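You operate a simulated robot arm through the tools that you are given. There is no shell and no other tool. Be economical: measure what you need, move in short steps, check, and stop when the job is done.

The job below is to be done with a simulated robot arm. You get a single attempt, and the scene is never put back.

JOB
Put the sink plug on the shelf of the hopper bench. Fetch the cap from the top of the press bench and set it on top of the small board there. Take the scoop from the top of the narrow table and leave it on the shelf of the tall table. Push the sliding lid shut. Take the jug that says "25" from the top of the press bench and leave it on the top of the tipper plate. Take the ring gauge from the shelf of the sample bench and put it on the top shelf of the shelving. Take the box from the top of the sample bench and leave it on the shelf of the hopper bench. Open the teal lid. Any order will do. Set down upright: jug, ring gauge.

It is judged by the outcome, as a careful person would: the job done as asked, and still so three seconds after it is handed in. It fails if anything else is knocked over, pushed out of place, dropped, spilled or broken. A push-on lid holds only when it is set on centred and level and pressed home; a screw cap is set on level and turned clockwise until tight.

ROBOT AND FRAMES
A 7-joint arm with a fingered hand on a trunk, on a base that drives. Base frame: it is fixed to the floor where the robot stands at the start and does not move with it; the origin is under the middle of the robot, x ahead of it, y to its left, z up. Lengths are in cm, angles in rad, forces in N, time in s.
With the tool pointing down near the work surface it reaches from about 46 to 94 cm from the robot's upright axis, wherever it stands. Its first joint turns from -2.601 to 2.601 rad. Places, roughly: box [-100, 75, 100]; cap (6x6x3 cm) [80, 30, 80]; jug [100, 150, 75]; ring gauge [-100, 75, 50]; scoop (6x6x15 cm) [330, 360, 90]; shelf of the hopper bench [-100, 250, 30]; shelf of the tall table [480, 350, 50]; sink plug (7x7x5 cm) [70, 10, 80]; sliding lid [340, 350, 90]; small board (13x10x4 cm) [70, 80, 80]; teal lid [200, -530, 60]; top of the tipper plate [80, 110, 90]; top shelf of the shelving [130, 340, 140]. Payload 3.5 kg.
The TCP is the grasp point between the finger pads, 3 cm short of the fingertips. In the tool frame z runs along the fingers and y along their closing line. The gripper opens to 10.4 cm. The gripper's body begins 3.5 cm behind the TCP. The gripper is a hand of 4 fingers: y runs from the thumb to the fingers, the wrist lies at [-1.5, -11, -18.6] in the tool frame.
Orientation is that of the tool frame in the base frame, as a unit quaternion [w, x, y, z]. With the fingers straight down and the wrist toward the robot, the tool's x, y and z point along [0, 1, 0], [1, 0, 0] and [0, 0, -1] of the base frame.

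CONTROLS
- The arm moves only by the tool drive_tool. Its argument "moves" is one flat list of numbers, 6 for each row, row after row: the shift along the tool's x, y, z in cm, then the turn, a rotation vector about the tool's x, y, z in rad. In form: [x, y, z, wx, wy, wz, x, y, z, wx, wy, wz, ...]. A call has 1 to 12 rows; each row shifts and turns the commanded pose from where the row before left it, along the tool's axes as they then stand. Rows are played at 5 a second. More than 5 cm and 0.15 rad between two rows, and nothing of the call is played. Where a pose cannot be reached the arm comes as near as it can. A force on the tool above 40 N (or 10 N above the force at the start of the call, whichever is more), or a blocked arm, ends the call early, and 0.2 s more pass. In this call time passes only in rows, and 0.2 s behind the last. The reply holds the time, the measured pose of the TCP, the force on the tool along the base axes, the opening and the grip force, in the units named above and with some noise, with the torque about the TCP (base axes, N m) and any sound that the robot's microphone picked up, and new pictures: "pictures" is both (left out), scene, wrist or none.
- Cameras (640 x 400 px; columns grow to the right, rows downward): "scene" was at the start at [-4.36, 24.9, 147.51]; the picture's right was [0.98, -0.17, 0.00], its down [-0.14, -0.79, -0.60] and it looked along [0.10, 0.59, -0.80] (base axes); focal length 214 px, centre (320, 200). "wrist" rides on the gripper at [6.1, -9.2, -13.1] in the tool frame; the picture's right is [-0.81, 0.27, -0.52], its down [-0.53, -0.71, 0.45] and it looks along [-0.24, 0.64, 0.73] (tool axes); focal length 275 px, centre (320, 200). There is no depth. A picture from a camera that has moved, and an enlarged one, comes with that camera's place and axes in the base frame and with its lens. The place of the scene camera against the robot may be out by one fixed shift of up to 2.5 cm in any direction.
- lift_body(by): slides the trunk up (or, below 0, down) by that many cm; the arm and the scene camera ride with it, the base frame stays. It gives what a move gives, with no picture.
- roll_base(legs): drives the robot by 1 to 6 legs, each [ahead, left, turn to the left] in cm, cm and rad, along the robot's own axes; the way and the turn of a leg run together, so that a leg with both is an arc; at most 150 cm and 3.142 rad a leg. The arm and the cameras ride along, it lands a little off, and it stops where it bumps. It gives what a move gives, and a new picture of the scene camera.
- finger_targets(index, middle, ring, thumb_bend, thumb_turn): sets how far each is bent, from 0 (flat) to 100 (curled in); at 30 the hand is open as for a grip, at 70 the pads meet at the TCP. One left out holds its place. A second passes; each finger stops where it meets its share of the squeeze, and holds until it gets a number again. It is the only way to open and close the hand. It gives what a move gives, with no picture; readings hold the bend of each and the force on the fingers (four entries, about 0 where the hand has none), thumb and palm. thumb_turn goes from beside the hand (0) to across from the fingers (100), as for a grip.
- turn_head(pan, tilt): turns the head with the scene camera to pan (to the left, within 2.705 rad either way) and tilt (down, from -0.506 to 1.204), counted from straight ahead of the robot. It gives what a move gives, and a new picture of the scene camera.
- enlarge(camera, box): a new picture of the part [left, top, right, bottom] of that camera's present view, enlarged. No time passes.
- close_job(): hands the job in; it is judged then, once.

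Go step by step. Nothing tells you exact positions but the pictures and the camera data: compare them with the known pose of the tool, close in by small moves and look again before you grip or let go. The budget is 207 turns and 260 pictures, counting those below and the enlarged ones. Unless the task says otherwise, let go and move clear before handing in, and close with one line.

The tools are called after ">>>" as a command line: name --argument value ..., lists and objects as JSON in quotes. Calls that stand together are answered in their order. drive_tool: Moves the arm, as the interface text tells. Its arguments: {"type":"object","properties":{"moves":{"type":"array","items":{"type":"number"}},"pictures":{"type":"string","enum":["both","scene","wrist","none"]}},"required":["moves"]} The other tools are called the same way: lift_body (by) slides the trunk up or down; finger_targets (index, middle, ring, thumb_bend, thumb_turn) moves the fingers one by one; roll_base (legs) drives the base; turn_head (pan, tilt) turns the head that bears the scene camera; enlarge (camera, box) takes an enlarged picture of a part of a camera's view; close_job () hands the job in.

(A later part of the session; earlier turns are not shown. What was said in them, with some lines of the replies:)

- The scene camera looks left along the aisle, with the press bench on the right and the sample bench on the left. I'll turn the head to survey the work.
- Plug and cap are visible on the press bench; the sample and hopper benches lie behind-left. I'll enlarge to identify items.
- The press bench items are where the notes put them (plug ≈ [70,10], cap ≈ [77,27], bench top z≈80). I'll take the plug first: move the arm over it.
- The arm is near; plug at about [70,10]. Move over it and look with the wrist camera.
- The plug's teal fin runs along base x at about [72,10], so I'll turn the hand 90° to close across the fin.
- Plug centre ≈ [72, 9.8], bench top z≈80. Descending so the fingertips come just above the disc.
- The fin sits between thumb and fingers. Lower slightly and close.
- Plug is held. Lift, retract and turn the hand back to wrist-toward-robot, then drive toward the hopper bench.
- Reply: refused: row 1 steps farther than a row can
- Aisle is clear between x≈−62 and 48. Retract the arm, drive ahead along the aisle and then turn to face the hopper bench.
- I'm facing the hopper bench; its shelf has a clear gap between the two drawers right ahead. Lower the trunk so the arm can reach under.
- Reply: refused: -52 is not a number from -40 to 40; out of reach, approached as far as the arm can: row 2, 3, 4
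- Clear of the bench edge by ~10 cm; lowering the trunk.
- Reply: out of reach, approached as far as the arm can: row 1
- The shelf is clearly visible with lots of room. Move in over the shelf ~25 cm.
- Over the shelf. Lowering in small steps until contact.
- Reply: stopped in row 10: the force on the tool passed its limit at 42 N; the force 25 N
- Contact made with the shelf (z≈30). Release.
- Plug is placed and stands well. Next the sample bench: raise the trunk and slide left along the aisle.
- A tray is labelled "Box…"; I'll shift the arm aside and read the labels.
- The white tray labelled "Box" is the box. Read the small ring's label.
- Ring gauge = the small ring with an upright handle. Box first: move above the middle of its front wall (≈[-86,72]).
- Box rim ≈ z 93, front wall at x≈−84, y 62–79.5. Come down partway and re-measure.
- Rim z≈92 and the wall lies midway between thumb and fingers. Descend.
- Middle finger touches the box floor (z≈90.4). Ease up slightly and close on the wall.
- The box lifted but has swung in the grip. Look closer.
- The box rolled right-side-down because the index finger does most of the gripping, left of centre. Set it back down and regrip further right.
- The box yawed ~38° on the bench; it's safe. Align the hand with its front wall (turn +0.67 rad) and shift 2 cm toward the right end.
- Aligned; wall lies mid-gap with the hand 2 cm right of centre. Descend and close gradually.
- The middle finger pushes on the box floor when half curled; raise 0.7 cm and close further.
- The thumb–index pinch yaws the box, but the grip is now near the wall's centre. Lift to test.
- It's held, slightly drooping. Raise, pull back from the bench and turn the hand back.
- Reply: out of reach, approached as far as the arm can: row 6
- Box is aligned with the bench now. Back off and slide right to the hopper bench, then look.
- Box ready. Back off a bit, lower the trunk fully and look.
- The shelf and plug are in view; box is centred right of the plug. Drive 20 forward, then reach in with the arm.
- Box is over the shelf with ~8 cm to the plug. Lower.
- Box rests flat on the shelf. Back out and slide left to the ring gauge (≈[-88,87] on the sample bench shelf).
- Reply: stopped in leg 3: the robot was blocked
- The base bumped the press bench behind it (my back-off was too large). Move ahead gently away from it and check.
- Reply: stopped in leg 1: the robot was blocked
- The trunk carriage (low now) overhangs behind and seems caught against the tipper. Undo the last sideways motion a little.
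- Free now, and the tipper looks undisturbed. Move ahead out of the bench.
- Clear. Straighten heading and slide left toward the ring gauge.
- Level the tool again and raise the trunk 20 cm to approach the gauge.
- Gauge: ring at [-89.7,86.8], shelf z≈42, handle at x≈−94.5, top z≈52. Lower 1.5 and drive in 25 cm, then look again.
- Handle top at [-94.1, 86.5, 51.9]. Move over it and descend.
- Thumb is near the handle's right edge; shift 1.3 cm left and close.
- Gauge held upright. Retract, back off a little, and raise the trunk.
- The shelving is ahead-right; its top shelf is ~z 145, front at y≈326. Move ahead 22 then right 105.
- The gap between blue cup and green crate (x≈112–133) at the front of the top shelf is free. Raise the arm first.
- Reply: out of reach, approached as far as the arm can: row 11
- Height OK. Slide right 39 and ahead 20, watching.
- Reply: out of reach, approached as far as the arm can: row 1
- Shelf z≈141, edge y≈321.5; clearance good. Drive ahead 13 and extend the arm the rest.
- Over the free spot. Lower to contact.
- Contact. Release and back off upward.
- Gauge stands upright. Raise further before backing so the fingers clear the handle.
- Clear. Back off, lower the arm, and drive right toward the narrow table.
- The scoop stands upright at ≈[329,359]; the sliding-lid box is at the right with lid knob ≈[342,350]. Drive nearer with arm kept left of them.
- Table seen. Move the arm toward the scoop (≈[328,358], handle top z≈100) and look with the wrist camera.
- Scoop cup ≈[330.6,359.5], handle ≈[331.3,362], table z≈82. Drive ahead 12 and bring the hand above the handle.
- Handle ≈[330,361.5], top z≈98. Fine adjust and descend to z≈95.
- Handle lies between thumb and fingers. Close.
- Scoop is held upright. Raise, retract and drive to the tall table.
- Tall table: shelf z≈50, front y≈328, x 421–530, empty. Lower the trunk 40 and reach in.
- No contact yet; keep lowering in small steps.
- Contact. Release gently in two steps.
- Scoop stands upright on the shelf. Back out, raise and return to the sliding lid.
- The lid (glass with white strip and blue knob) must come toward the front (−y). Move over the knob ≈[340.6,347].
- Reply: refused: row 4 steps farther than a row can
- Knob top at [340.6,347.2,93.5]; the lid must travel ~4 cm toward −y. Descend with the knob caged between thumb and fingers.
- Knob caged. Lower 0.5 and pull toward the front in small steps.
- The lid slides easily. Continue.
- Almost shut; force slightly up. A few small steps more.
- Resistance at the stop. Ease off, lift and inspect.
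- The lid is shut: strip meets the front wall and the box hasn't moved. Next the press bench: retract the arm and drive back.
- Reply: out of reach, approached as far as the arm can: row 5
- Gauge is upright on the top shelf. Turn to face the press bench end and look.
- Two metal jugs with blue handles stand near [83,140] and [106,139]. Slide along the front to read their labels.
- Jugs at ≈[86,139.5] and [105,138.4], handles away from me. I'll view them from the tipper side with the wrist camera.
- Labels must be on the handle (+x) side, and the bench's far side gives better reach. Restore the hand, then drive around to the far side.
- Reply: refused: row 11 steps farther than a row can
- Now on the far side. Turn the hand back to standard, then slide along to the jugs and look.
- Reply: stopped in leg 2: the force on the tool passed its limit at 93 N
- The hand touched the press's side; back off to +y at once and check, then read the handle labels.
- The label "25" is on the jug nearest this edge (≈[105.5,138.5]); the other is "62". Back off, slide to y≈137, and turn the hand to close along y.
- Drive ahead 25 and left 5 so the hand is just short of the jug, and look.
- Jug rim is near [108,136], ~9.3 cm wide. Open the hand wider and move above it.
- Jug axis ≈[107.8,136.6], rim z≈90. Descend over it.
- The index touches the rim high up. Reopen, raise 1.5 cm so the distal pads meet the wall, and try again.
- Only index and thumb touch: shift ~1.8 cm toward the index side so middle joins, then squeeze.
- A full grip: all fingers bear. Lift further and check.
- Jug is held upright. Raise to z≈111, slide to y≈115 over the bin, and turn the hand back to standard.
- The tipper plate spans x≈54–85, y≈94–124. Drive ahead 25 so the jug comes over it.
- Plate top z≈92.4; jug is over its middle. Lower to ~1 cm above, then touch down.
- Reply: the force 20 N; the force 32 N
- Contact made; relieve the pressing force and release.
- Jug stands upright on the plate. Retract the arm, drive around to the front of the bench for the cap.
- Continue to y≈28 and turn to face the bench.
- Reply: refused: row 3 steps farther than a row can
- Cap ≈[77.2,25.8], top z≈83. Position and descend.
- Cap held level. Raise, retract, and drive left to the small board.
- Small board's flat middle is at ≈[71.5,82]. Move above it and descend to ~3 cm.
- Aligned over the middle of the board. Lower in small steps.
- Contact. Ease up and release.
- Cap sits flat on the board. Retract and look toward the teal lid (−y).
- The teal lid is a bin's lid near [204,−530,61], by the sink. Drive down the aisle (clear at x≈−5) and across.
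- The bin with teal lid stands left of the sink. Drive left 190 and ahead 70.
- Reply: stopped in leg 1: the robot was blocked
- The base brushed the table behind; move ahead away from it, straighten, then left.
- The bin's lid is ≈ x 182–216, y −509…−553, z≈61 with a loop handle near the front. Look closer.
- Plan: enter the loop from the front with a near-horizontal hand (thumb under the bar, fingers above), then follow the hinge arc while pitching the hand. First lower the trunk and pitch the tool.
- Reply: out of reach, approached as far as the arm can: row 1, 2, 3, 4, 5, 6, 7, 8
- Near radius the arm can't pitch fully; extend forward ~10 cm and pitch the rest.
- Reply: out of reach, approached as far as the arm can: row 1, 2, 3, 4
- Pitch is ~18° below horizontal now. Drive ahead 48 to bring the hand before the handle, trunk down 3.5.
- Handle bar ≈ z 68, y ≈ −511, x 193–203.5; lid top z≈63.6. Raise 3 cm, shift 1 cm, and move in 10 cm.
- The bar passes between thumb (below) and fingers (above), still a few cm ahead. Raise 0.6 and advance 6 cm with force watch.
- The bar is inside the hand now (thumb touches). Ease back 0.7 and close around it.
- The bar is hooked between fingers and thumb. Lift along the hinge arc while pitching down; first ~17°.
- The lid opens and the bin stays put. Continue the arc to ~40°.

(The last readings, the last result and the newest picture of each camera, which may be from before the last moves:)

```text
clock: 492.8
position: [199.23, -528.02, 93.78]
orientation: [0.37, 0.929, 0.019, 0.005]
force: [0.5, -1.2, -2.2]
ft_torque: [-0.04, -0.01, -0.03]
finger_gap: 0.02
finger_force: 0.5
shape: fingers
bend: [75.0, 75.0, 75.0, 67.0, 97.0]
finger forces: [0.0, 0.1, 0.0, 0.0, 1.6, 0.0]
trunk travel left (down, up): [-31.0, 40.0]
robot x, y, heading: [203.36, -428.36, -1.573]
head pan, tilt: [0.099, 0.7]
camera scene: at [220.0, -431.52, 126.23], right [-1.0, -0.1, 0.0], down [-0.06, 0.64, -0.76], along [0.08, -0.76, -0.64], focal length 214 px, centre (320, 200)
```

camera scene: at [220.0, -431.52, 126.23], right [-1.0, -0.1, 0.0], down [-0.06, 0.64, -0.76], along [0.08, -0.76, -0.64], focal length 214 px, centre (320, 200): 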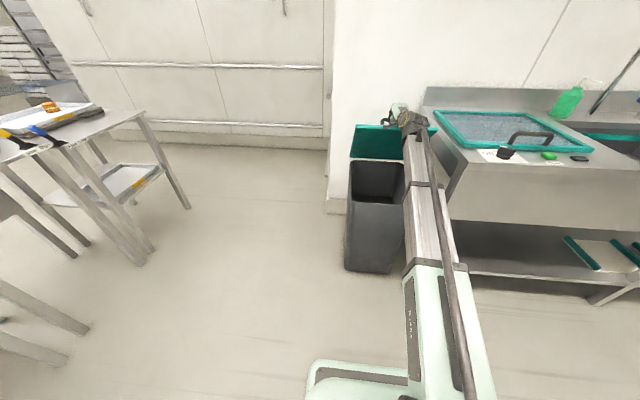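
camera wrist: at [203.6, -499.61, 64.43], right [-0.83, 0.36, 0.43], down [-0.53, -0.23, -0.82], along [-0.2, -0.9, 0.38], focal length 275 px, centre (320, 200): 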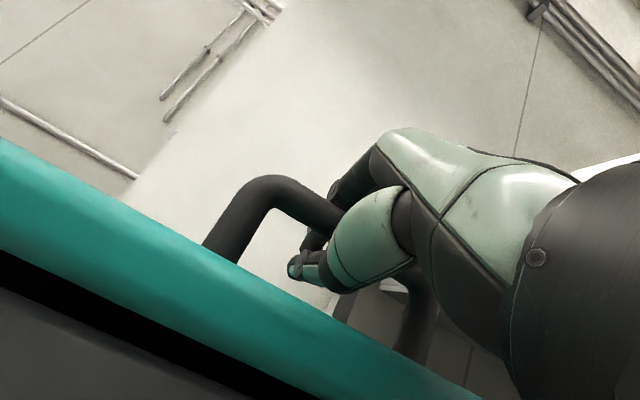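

Lid at ~40°. Now alternate small base advances with raising the arm to stay on the arc.

>>> drive_tool --moves '[0, 0.9, -0.94, 0.035, 0, 0]' --pictures "none"

>>> roll_base --legs '[[3.1, 0, 0]]'

>>> drive_tool --moves '[0, 0.84, -0.96, 0.035, 0, 0, 0, 0.82, -0.98, 0.035, 0, 0]' --pictures "none"

>>> roll_base --legs '[[3.3, 0, 0]]'

>>> drive_tool --moves '[0, 0.65, -0.83, 0.035, 0, 0, 0, 0.62, -0.85, 0.035, 0, 0]' --pictures "none"

```text
clock: 493.2
position: [199.3, -528.05, 94.91]
orientation: [0.354, 0.935, 0.021, 0.005]
force: [-0.4, -0.9, -5.5]
ft_torque: [-0.04, -0.01, 0.06]
finger_gap: 0.0
finger_force: 3.4
shape: fingers
bend: [75.0, 75.0, 74.0, 66.0, 97.0]
finger forces: [0.0, 0.3, 2.1, 0.0, 3.9, 0.0]
trunk travel left (down, up): [-31.0, 40.0]
robot x, y, heading: [203.15, -427.95, -1.57]
head pan, tilt: [0.099, 0.7]
```

```text
clock: 494.1
position: [199.34, -531.16, 94.95]
orientation: [0.354, 0.935, 0.019, 0.004]
force: [-1.0, 2.6, -2.0]
ft_torque: [-0.06, 0.0, 0.0]
finger_gap: 0.0
finger_force: 1.1
shape: fingers
bend: [75.0, 75.0, 75.0, 67.0, 97.0]
finger forces: [0.1, 0.1, 0.0, 0.0, 2.1, 0.0]
trunk travel left (down, up): [-31.0, 40.0]
robot x, y, heading: [203.22, -430.9, -1.575]
head pan, tilt: [0.099, 0.7]
camera scene: at [219.99, -434.58, 126.23], right [-1.0, -0.1, 0.0], down [-0.06, 0.64, -0.77], along [0.08, -0.76, -0.64], focal length 214 px, centre (320, 200)
```

scene: 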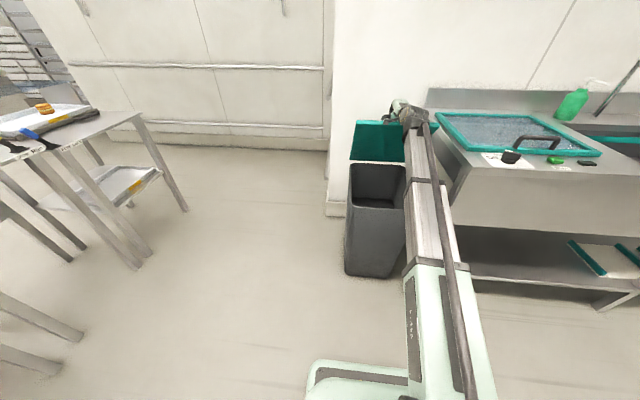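

```text
clock: 494.7
position: [199.32, -531.16, 97.26]
orientation: [0.319, 0.948, 0.021, 0.004]
force: [0.5, -5.5, -15.5]
ft_torque: [-0.06, -0.13, 0.1]
finger_gap: 0.0
finger_force: 7.3
shape: fingers
bend: [75.0, 74.0, 74.0, 66.0, 97.0]
finger forces: [2.7, 2.1, 4.9, 0.1, 5.1, 0.1]
trunk travel left (down, up): [-31.0, 40.0]
robot x, y, heading: [203.48, -431.12, -1.573]
head pan, tilt: [0.099, 0.7]
```

```text
clock: 495.5
position: [199.12, -534.35, 97.67]
orientation: [0.322, 0.946, 0.021, 0.004]
force: [0.5, 0.5, -1.0]
ft_torque: [-0.02, 0.01, 0.01]
finger_gap: 0.02
finger_force: 0.2
shape: fingers
bend: [75.0, 75.0, 75.0, 67.0, 97.0]
finger forces: [0.0, 0.0, 0.0, 0.0, 1.5, 0.0]
trunk travel left (down, up): [-31.0, 40.0]
robot x, y, heading: [203.04, -434.21, -1.577]
head pan, tilt: [0.099, 0.7]
camera scene: at [219.99, -437.87, 126.23], right [-1.0, -0.1, 0.0], down [-0.06, 0.64, -0.77], along [0.08, -0.76, -0.64], focal length 214 px, centre (320, 200)
```

scene: 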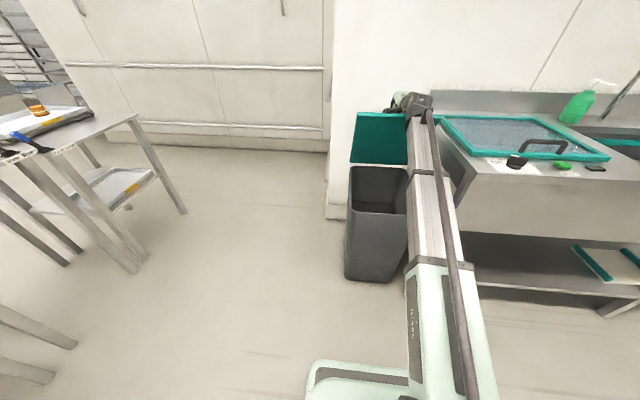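

```text
clock: 496.1
position: [199.31, -534.54, 99.31]
orientation: [0.285, 0.958, 0.022, 0.004]
force: [-0.3, -5.2, -19.8]
ft_torque: [-0.12, -0.02, 0.11]
finger_gap: 0.42
finger_force: 9.0
shape: fingers
bend: [74.0, 74.0, 74.0, 63.0, 97.0]
finger forces: [3.6, 2.5, 3.4, 0.0, 9.0, 0.0]
trunk travel left (down, up): [-31.0, 40.0]
robot x, y, heading: [203.35, -434.68, -1.571]
head pan, tilt: [0.099, 0.7]
```

Slight over-lift; now mostly advance. Continue toward ~70–80°.

>>> roll_base --legs '[[4.5, 0, 0]]'

>>> drive_tool --moves '[0, 0.43, -0.68, 0.05, 0, 0, 0, 0.3, -0.5, 0.05, 0, 0]' --pictures "none"

>>> roll_base --legs '[[4.5, 0, 0]]'

>>> drive_tool --moves '[0, 0.3, -0.55, 0.05, 0, 0, 0, 0.1, -0.3, 0.05, 0, 0]' --pictures "none"

```text
clock: 497.0
position: [199.44, -538.81, 99.69]
orientation: [0.288, 0.957, 0.021, 0.004]
force: [-0.4, 2.4, -2.1]
ft_torque: [0.02, 0.04, 0.02]
finger_gap: 0.01
finger_force: 1.8
shape: fingers
bend: [75.0, 75.0, 75.0, 66.0, 97.0]
finger forces: [0.0, 0.0, 0.0, 0.1, 4.4, 0.0]
trunk travel left (down, up): [-31.0, 40.0]
robot x, y, heading: [203.13, -438.84, -1.576]
head pan, tilt: [0.099, 0.7]
camera scene: at [219.99, -442.35, 126.23], right [-1.0, -0.1, 0.0], down [-0.06, 0.64, -0.76], along [0.08, -0.76, -0.64], focal length 214 px, centre (320, 200)
```

scene: 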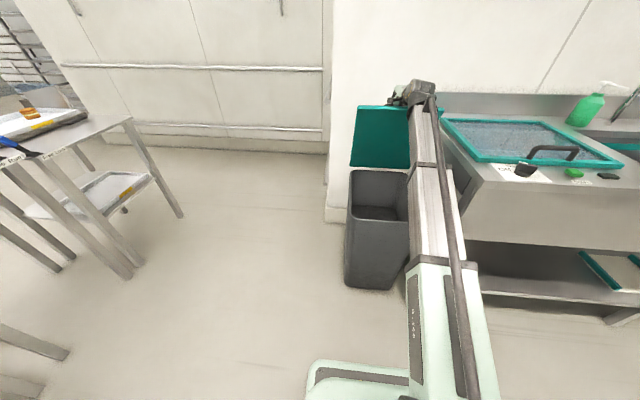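

```text
clock: 497.6
position: [199.32, -538.86, 100.78]
orientation: [0.238, 0.971, 0.021, 0.003]
force: [-0.2, -3.6, -19.0]
ft_torque: [-0.16, -0.04, 0.12]
finger_gap: 0.38
finger_force: 9.0
shape: fingers
bend: [74.0, 74.0, 74.0, 64.0, 97.0]
finger forces: [3.4, 2.6, 3.6, 0.0, 8.4, 0.0]
trunk travel left (down, up): [-31.0, 40.0]
robot x, y, heading: [203.33, -438.86, -1.575]
head pan, tilt: [0.099, 0.7]
```

```text
clock: 498.5
position: [199.43, -543.45, 101.21]
orientation: [0.24, 0.97, 0.021, 0.003]
force: [-0.3, 3.0, -1.4]
ft_torque: [0.22, 0.0, 0.03]
finger_gap: 0.03
finger_force: 6.3
shape: fingers
bend: [75.0, 75.0, 75.0, 65.0, 97.0]
finger forces: [0.1, 0.0, 1.2, 0.1, 12.0, 0.0]
trunk travel left (down, up): [-31.0, 40.0]
robot x, y, heading: [203.26, -443.78, -1.573]
head pan, tilt: [0.099, 0.7]
camera scene: at [219.98, -446.93, 126.23], right [-1.0, -0.1, 0.0], down [-0.06, 0.64, -0.77], along [0.08, -0.76, -0.64], focal length 214 px, centre (320, 200)
```

scene: 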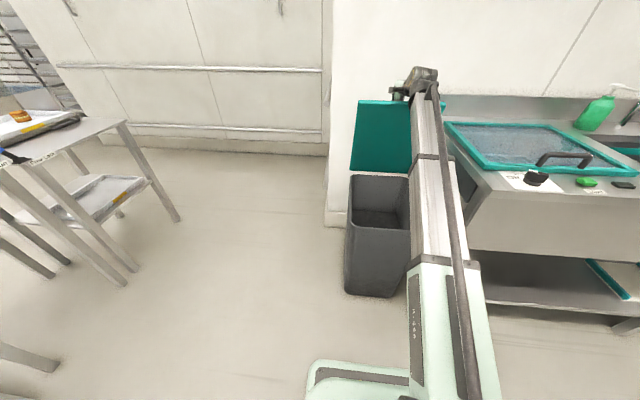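

```text
clock: 499.1
position: [199.37, -543.4, 101.72]
orientation: [0.188, 0.982, 0.021, 0.002]
force: [0.7, -2.3, -18.2]
ft_torque: [-0.11, -0.07, 0.1]
finger_gap: 0.27
finger_force: 8.9
shape: fingers
bend: [74.0, 74.0, 74.0, 64.0, 97.0]
finger forces: [3.5, 2.7, 3.9, 0.0, 7.8, 0.1]
trunk travel left (down, up): [-31.0, 40.0]
robot x, y, heading: [203.08, -443.56, -1.569]
head pan, tilt: [0.099, 0.7]
```

~70° open. Continue advancing.

>>> roll_base --legs '[[4.5, 0, 0]]'

>>> drive_tool --moves '[0, 0, -0.15, 0.06, 0, 0]' --pictures "none"

>>> roll_base --legs '[[4.5, 0, 0]]'

```text
clock: 500.0
position: [199.36, -547.57, 102.23]
orientation: [0.191, 0.981, 0.021, 0.002]
force: [1.2, 3.9, 4.9]
ft_torque: [0.19, 0.01, 0.09]
finger_gap: 0.37
finger_force: 8.7
shape: fingers
bend: [75.0, 75.0, 74.0, 64.0, 97.0]
finger forces: [1.3, 1.4, 2.7, 0.0, 12.3, 0.0]
trunk travel left (down, up): [-31.0, 40.0]
robot x, y, heading: [203.23, -447.99, -1.571]
head pan, tilt: [0.099, 0.7]
camera scene: at [219.99, -451.32, 126.24], right [-1.0, -0.1, 0.0], down [-0.06, 0.64, -0.77], along [0.07, -0.76, -0.64], focal length 214 px, centre (320, 200)
```

scene: 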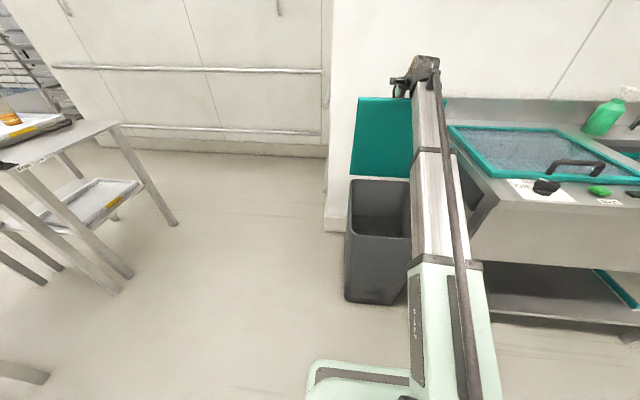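

```text
clock: 500.4
position: [199.24, -547.52, 102.36]
orientation: [0.161, 0.987, 0.021, 0.001]
force: [0.5, -0.3, -2.7]
ft_torque: [-0.03, 0.04, 0.15]
finger_gap: 0.4
finger_force: 8.3
shape: fingers
bend: [75.0, 75.0, 74.0, 64.0, 97.0]
finger forces: [2.1, 2.2, 3.4, 0.0, 8.8, 0.0]
trunk travel left (down, up): [-31.0, 40.0]
robot x, y, heading: [203.45, -448.29, -1.57]
head pan, tilt: [0.099, 0.7]
```

```text
clock: 501.3
position: [199.27, -551.98, 102.44]
orientation: [0.162, 0.987, 0.021, 0.001]
force: [1.3, 4.1, 3.4]
ft_torque: [0.68, -0.04, 0.01]
finger_gap: 0.58
finger_force: 16.3
shape: fingers
bend: [75.0, 75.0, 74.0, 61.0, 96.0]
finger forces: [1.1, 1.0, 1.6, 0.0, 28.5, 0.1]
trunk travel left (down, up): [-31.0, 40.0]
robot x, y, heading: [203.65, -452.46, -1.57]
head pan, tilt: [0.099, 0.7]
camera scene: at [219.99, -455.91, 126.23], right [-1.0, -0.1, 0.0], down [-0.06, 0.64, -0.77], along [0.07, -0.76, -0.64], focal length 214 px, centre (320, 200)
```

scene: 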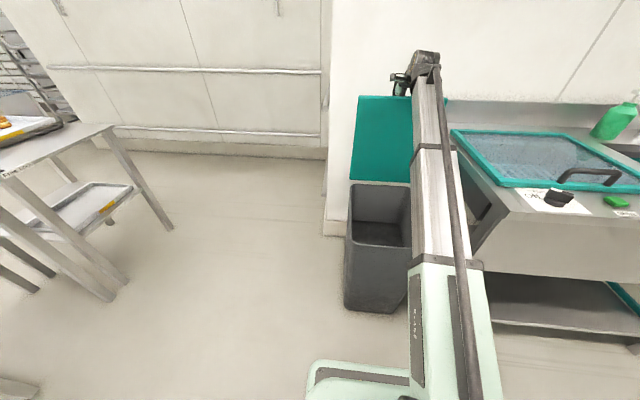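

~80° open; rotate the hand a bit more to relieve the thumb, then push on past vertical.

>>> drive_tool --moves '[0, 0, 0, 0.1, 0, 0, 0, 0, 0, 0.1, 0, 0]' --pictures "none"

>>> roll_base --legs '[[4, 0, 0]]'

```text
clock: 501.9
position: [199.35, -550.03, 101.31]
orientation: [0.063, 0.998, 0.021, -0.001]
force: [-0.7, -2.2, -1.0]
ft_torque: [-0.02, -0.04, 0.05]
finger_gap: 0.01
finger_force: 0.9
shape: fingers
bend: [75.0, 75.0, 74.0, 68.0, 97.0]
finger forces: [0.1, 0.1, 1.6, 0.1, 0.1, 0.0]
out of reach, approached as far as the arm can: row 2
trunk travel left (down, up): [-31.0, 40.0]
robot x, y, heading: [203.08, -452.75, -1.572]
head pan, tilt: [0.099, 0.7]
```

```text
clock: 502.8
position: [199.47, -553.78, 101.56]
orientation: [0.063, 0.998, 0.02, -0.001]
force: [0.1, 26.1, -0.9]
ft_torque: [0.06, -0.01, 0.1]
finger_gap: 1.55
finger_force: 13.4
shape: fingers
bend: [75.0, 75.0, 75.0, 58.0, 96.0]
finger forces: [0.0, 0.0, 0.1, 0.0, 25.6, 0.1]
trunk travel left (down, up): [-31.0, 40.0]
robot x, y, heading: [203.24, -456.41, -1.573]
head pan, tilt: [0.099, 0.7]
camera scene: at [219.97, -459.73, 126.23], right [-1.0, -0.1, 0.0], down [-0.06, 0.64, -0.77], along [0.07, -0.76, -0.64], focal length 214 px, centre (320, 200)
```

scene: 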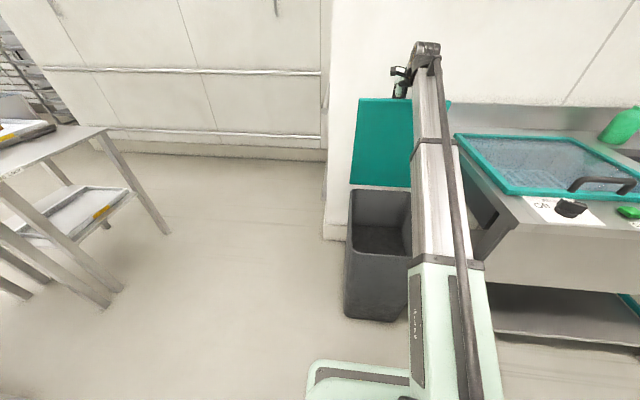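

The lid has met its stop near upright. Relieve slightly, open the fingers a bit and raise the hand straight out.

>>> drive_tool --moves '[0, -0.7, 0, 0, 0, 0]' --pictures "none"

>>> finger_targets --index 56 --middle 56 --ring 56

>>> lift_body --by 3

>>> drive_tool --moves '[0, 0, 0, 0, 0, 0]'

```text
clock: 503.2
position: [199.41, -553.09, 101.41]
orientation: [0.063, 0.998, 0.02, -0.002]
force: [-0.1, 14.4, 0.4]
ft_torque: [0.08, -0.01, 0.06]
finger_gap: 0.69
finger_force: 6.5
shape: fingers
bend: [75.0, 75.0, 75.0, 62.0, 96.0]
finger forces: [0.1, 0.1, 0.0, 0.1, 13.3, 0.0]
trunk travel left (down, up): [-31.0, 40.0]
robot x, y, heading: [203.08, -456.44, -1.571]
head pan, tilt: [0.099, 0.7]
```

```text
clock: 504.2
position: [199.47, -553.18, 101.46]
orientation: [0.063, 0.998, 0.021, -0.002]
force: [0.3, 16.9, -1.1]
ft_torque: [0.03, -0.03, 0.05]
finger_gap: 3.44
finger_force: 7.7
shape: fingers
bend: [56.0, 56.0, 56.0, 62.0, 96.0]
finger forces: [0.0, 0.0, 0.1, 0.0, 16.2, 0.0]
trunk travel left (down, up): [-31.0, 40.0]
robot x, y, heading: [202.93, -456.31, -1.571]
head pan, tilt: [0.099, 0.7]
```

```text
clock: 505.0
position: [199.4, -553.25, 104.56]
orientation: [0.064, 0.998, 0.021, -0.001]
force: [-0.2, 12.3, -0.1]
ft_torque: [0.36, 0.02, 0.06]
finger_gap: 4.22
finger_force: 6.1
shape: fingers
bend: [56.0, 56.0, 56.0, 56.0, 96.0]
finger forces: [0.1, 0.1, 0.0, 0.0, 12.2, 0.0]
trunk travel left (down, up): [-34.0, 37.0]
robot x, y, heading: [203.19, -456.52, -1.568]
head pan, tilt: [0.099, 0.7]
```

```text
clock: 505.4
position: [199.34, -553.29, 104.38]
orientation: [0.065, 0.998, 0.02, -0.001]
force: [-0.2, 13.5, -0.2]
ft_torque: [0.39, 0.01, 0.09]
finger_gap: 4.16
finger_force: 6.4
shape: fingers
bend: [56.0, 56.0, 56.0, 56.0, 96.0]
finger forces: [0.0, 0.0, 0.0, 0.0, 12.5, 0.0]
trunk travel left (down, up): [-34.0, 37.0]
robot x, y, heading: [203.42, -456.34, -1.571]
head pan, tilt: [0.099, 0.7]
camera scene: at [219.96, -459.84, 129.24], right [-1.0, -0.1, 0.0], down [-0.06, 0.64, -0.77], along [0.07, -0.76, -0.64], focal length 214 px, centre (320, 200)
camera wrist: at [205.01, -542.35, 116.06], right [-0.8, -0.24, 0.55], down [-0.56, 0.63, -0.54], along [-0.22, -0.74, -0.64], focal length 275 px, centre (320, 200)
```

scene: 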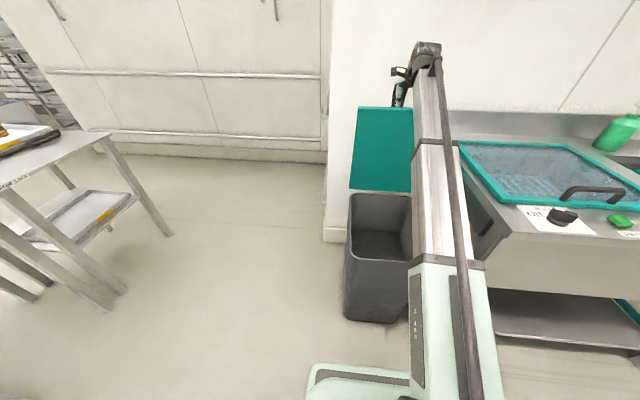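
wrist: 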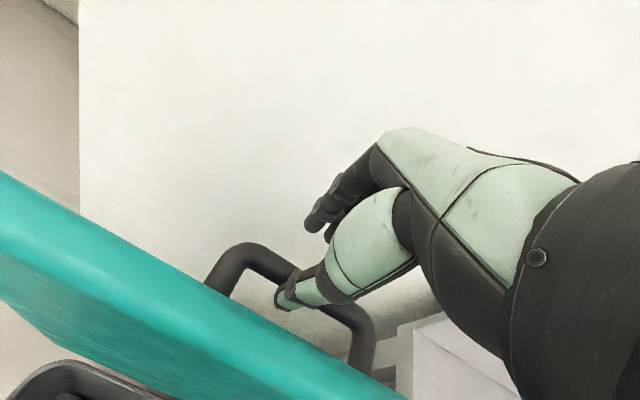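

>>> lift_body --by 5

>>> drive_tool --moves '[0, 0, -2, 0, 0, 0]'

```text
clock: 506.3
position: [199.39, -553.3, 109.34]
orientation: [0.063, 0.998, 0.02, -0.001]
force: [0.0, -0.7, 0.6]
ft_torque: [0.04, 0.01, -0.02]
finger_gap: 1.92
finger_force: 0.1
shape: fingers
bend: [56.0, 56.0, 56.0, 70.0, 97.0]
finger forces: [0.0, 0.0, 0.0, 0.0, 0.0, 0.0]
trunk travel left (down, up): [-39.0, 32.0]
robot x, y, heading: [203.05, -456.85, -1.575]
head pan, tilt: [0.099, 0.7]
```

```text
clock: 506.7
position: [199.21, -552.96, 111.2]
orientation: [0.063, 0.998, 0.021, -0.002]
force: [0.7, -0.6, 0.7]
ft_torque: [0.01, 0.01, 0.01]
finger_gap: 1.93
finger_force: 0.1
shape: fingers
bend: [56.0, 56.0, 56.0, 70.0, 97.0]
finger forces: [0.0, 0.0, 0.0, 0.0, 0.0, 0.0]
trunk travel left (down, up): [-39.0, 32.0]
robot x, y, heading: [203.46, -456.52, -1.573]
head pan, tilt: [0.099, 0.7]
camera scene: at [219.97, -459.99, 134.22], right [-1.0, -0.1, 0.0], down [-0.06, 0.64, -0.76], along [0.07, -0.76, -0.64], focal length 214 px, centre (320, 200)
camera wrist: at [204.95, -542.26, 122.82], right [-0.8, -0.24, 0.55], down [-0.56, 0.63, -0.54], along [-0.22, -0.74, -0.64], focal length 275 px, centre (320, 200)
```

scene: 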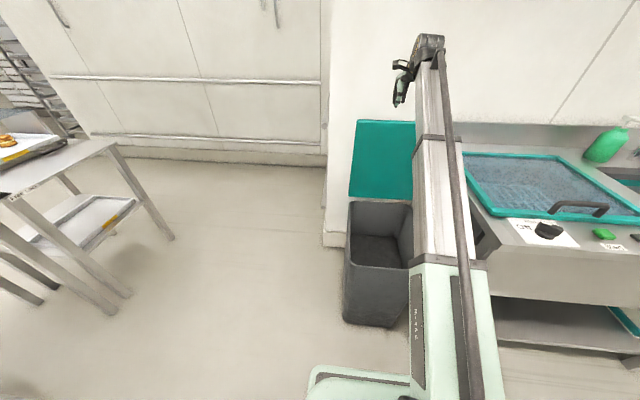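
wrist: 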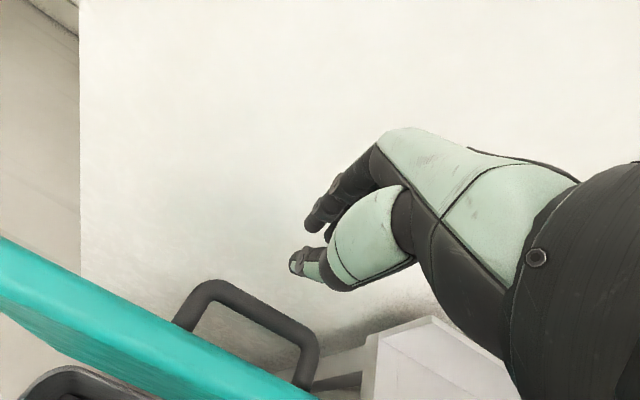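

The lid stands open by itself. Raise clear and back away, then confirm.

>>> lift_body --by 12

>>> roll_base --legs '[[-50, 0, 0]]'

>>> enlarge --camera "scene" --box '[280, 100, 440, 260]'

```text
clock: 508.2
position: [199.23, -553.07, 123.29]
orientation: [0.062, 0.998, 0.021, -0.002]
force: [0.1, 0.5, 0.4]
ft_torque: [0.03, 0.01, 0.01]
finger_gap: 1.92
finger_force: 0.0
shape: fingers
bend: [56.0, 56.0, 56.0, 70.0, 97.0]
finger forces: [0.0, 0.0, 0.0, 0.0, 0.1, 0.0]
trunk travel left (down, up): [-51.0, 20.0]
robot x, y, heading: [203.23, -456.61, -1.572]
head pan, tilt: [0.099, 0.7]
```

```text
clock: 511.1
position: [199.78, -503.31, 123.29]
orientation: [0.063, 0.998, 0.025, -0.001]
force: [0.0, -0.1, -0.3]
ft_torque: [-0.04, 0.0, -0.02]
finger_gap: 1.9
finger_force: 0.1
shape: fingers
bend: [56.0, 56.0, 56.0, 70.0, 97.0]
finger forces: [0.0, 0.0, 0.0, 0.0, 0.0, 0.1]
trunk travel left (down, up): [-51.0, 20.0]
robot x, y, heading: [203.18, -406.68, -1.565]
head pan, tilt: [0.099, 0.7]
camera scene: at [219.9, -410.11, 146.23], right [-0.99, -0.1, 0.0], down [-0.07, 0.64, -0.77], along [0.08, -0.76, -0.64], focal length 214 px, centre (320, 200)
```

scene: 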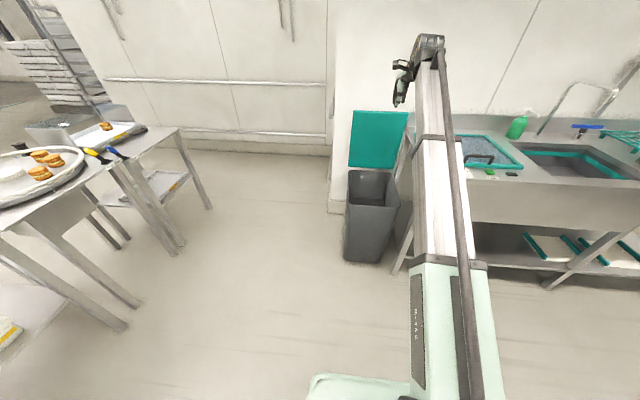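

```text
2.50 times, centred on (360, 180) of scene
camera zoom: at [219.9, -410.11, 146.23], right [-0.99, -0.1, 0.0], down [-0.07, 0.64, -0.77], along [0.08, -0.76, -0.64], focal length 536 px, centre (220, 250)
```

zoom: 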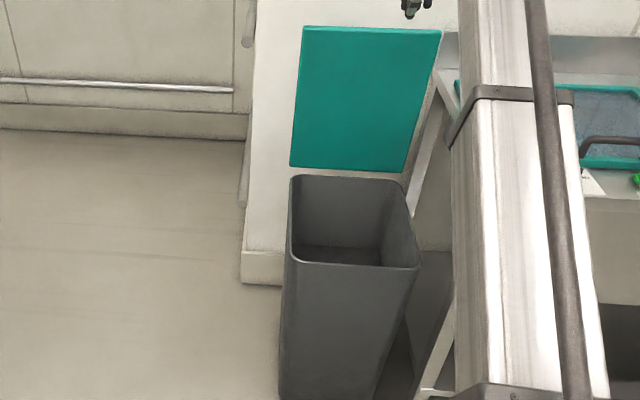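

The lid stays open. A last look back at the table the base brushed.

>>> turn_head --pan -2.5 --tilt 0.4

```text
clock: 513.4
position: [199.74, -503.2, 123.19]
orientation: [0.063, 0.998, 0.025, -0.001]
force: [0.0, -0.3, 0.2]
ft_torque: [0.01, 0.03, -0.01]
finger_gap: 1.93
finger_force: 0.0
shape: fingers
bend: [56.0, 56.0, 56.0, 70.0, 97.0]
finger forces: [0.0, 0.0, 0.1, 0.1, 0.1, 0.0]
trunk travel left (down, up): [-51.0, 20.0]
robot x, y, heading: [202.99, -406.95, -1.565]
head pan, tilt: [-2.499, 0.4]
camera scene: at [213.42, -394.3, 148.91], right [0.8, 0.6, 0.0], down [0.23, -0.31, -0.92], along [-0.56, 0.73, -0.39], focal length 214 px, centre (320, 200)
```

scene: 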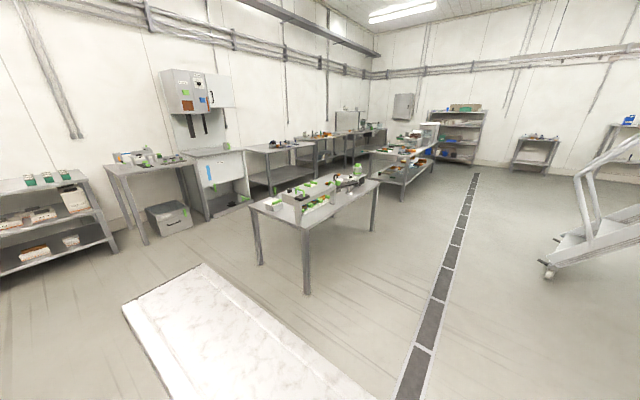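

Everything on that table is standing and it looks square to the room. All the tasks are done and the hand is clear, so I'm handing in.

>>> close_job

```text
The job is handed in.
```

I did all eight tasks and handed the job in, with the hand clear. On the way I bumped three things. The base hit the press bench beside the tipper, the hand hit the press (about 93 N), and the base hit a table on the way to the bin. In later pictures all three looked in place with nothing knocked over.
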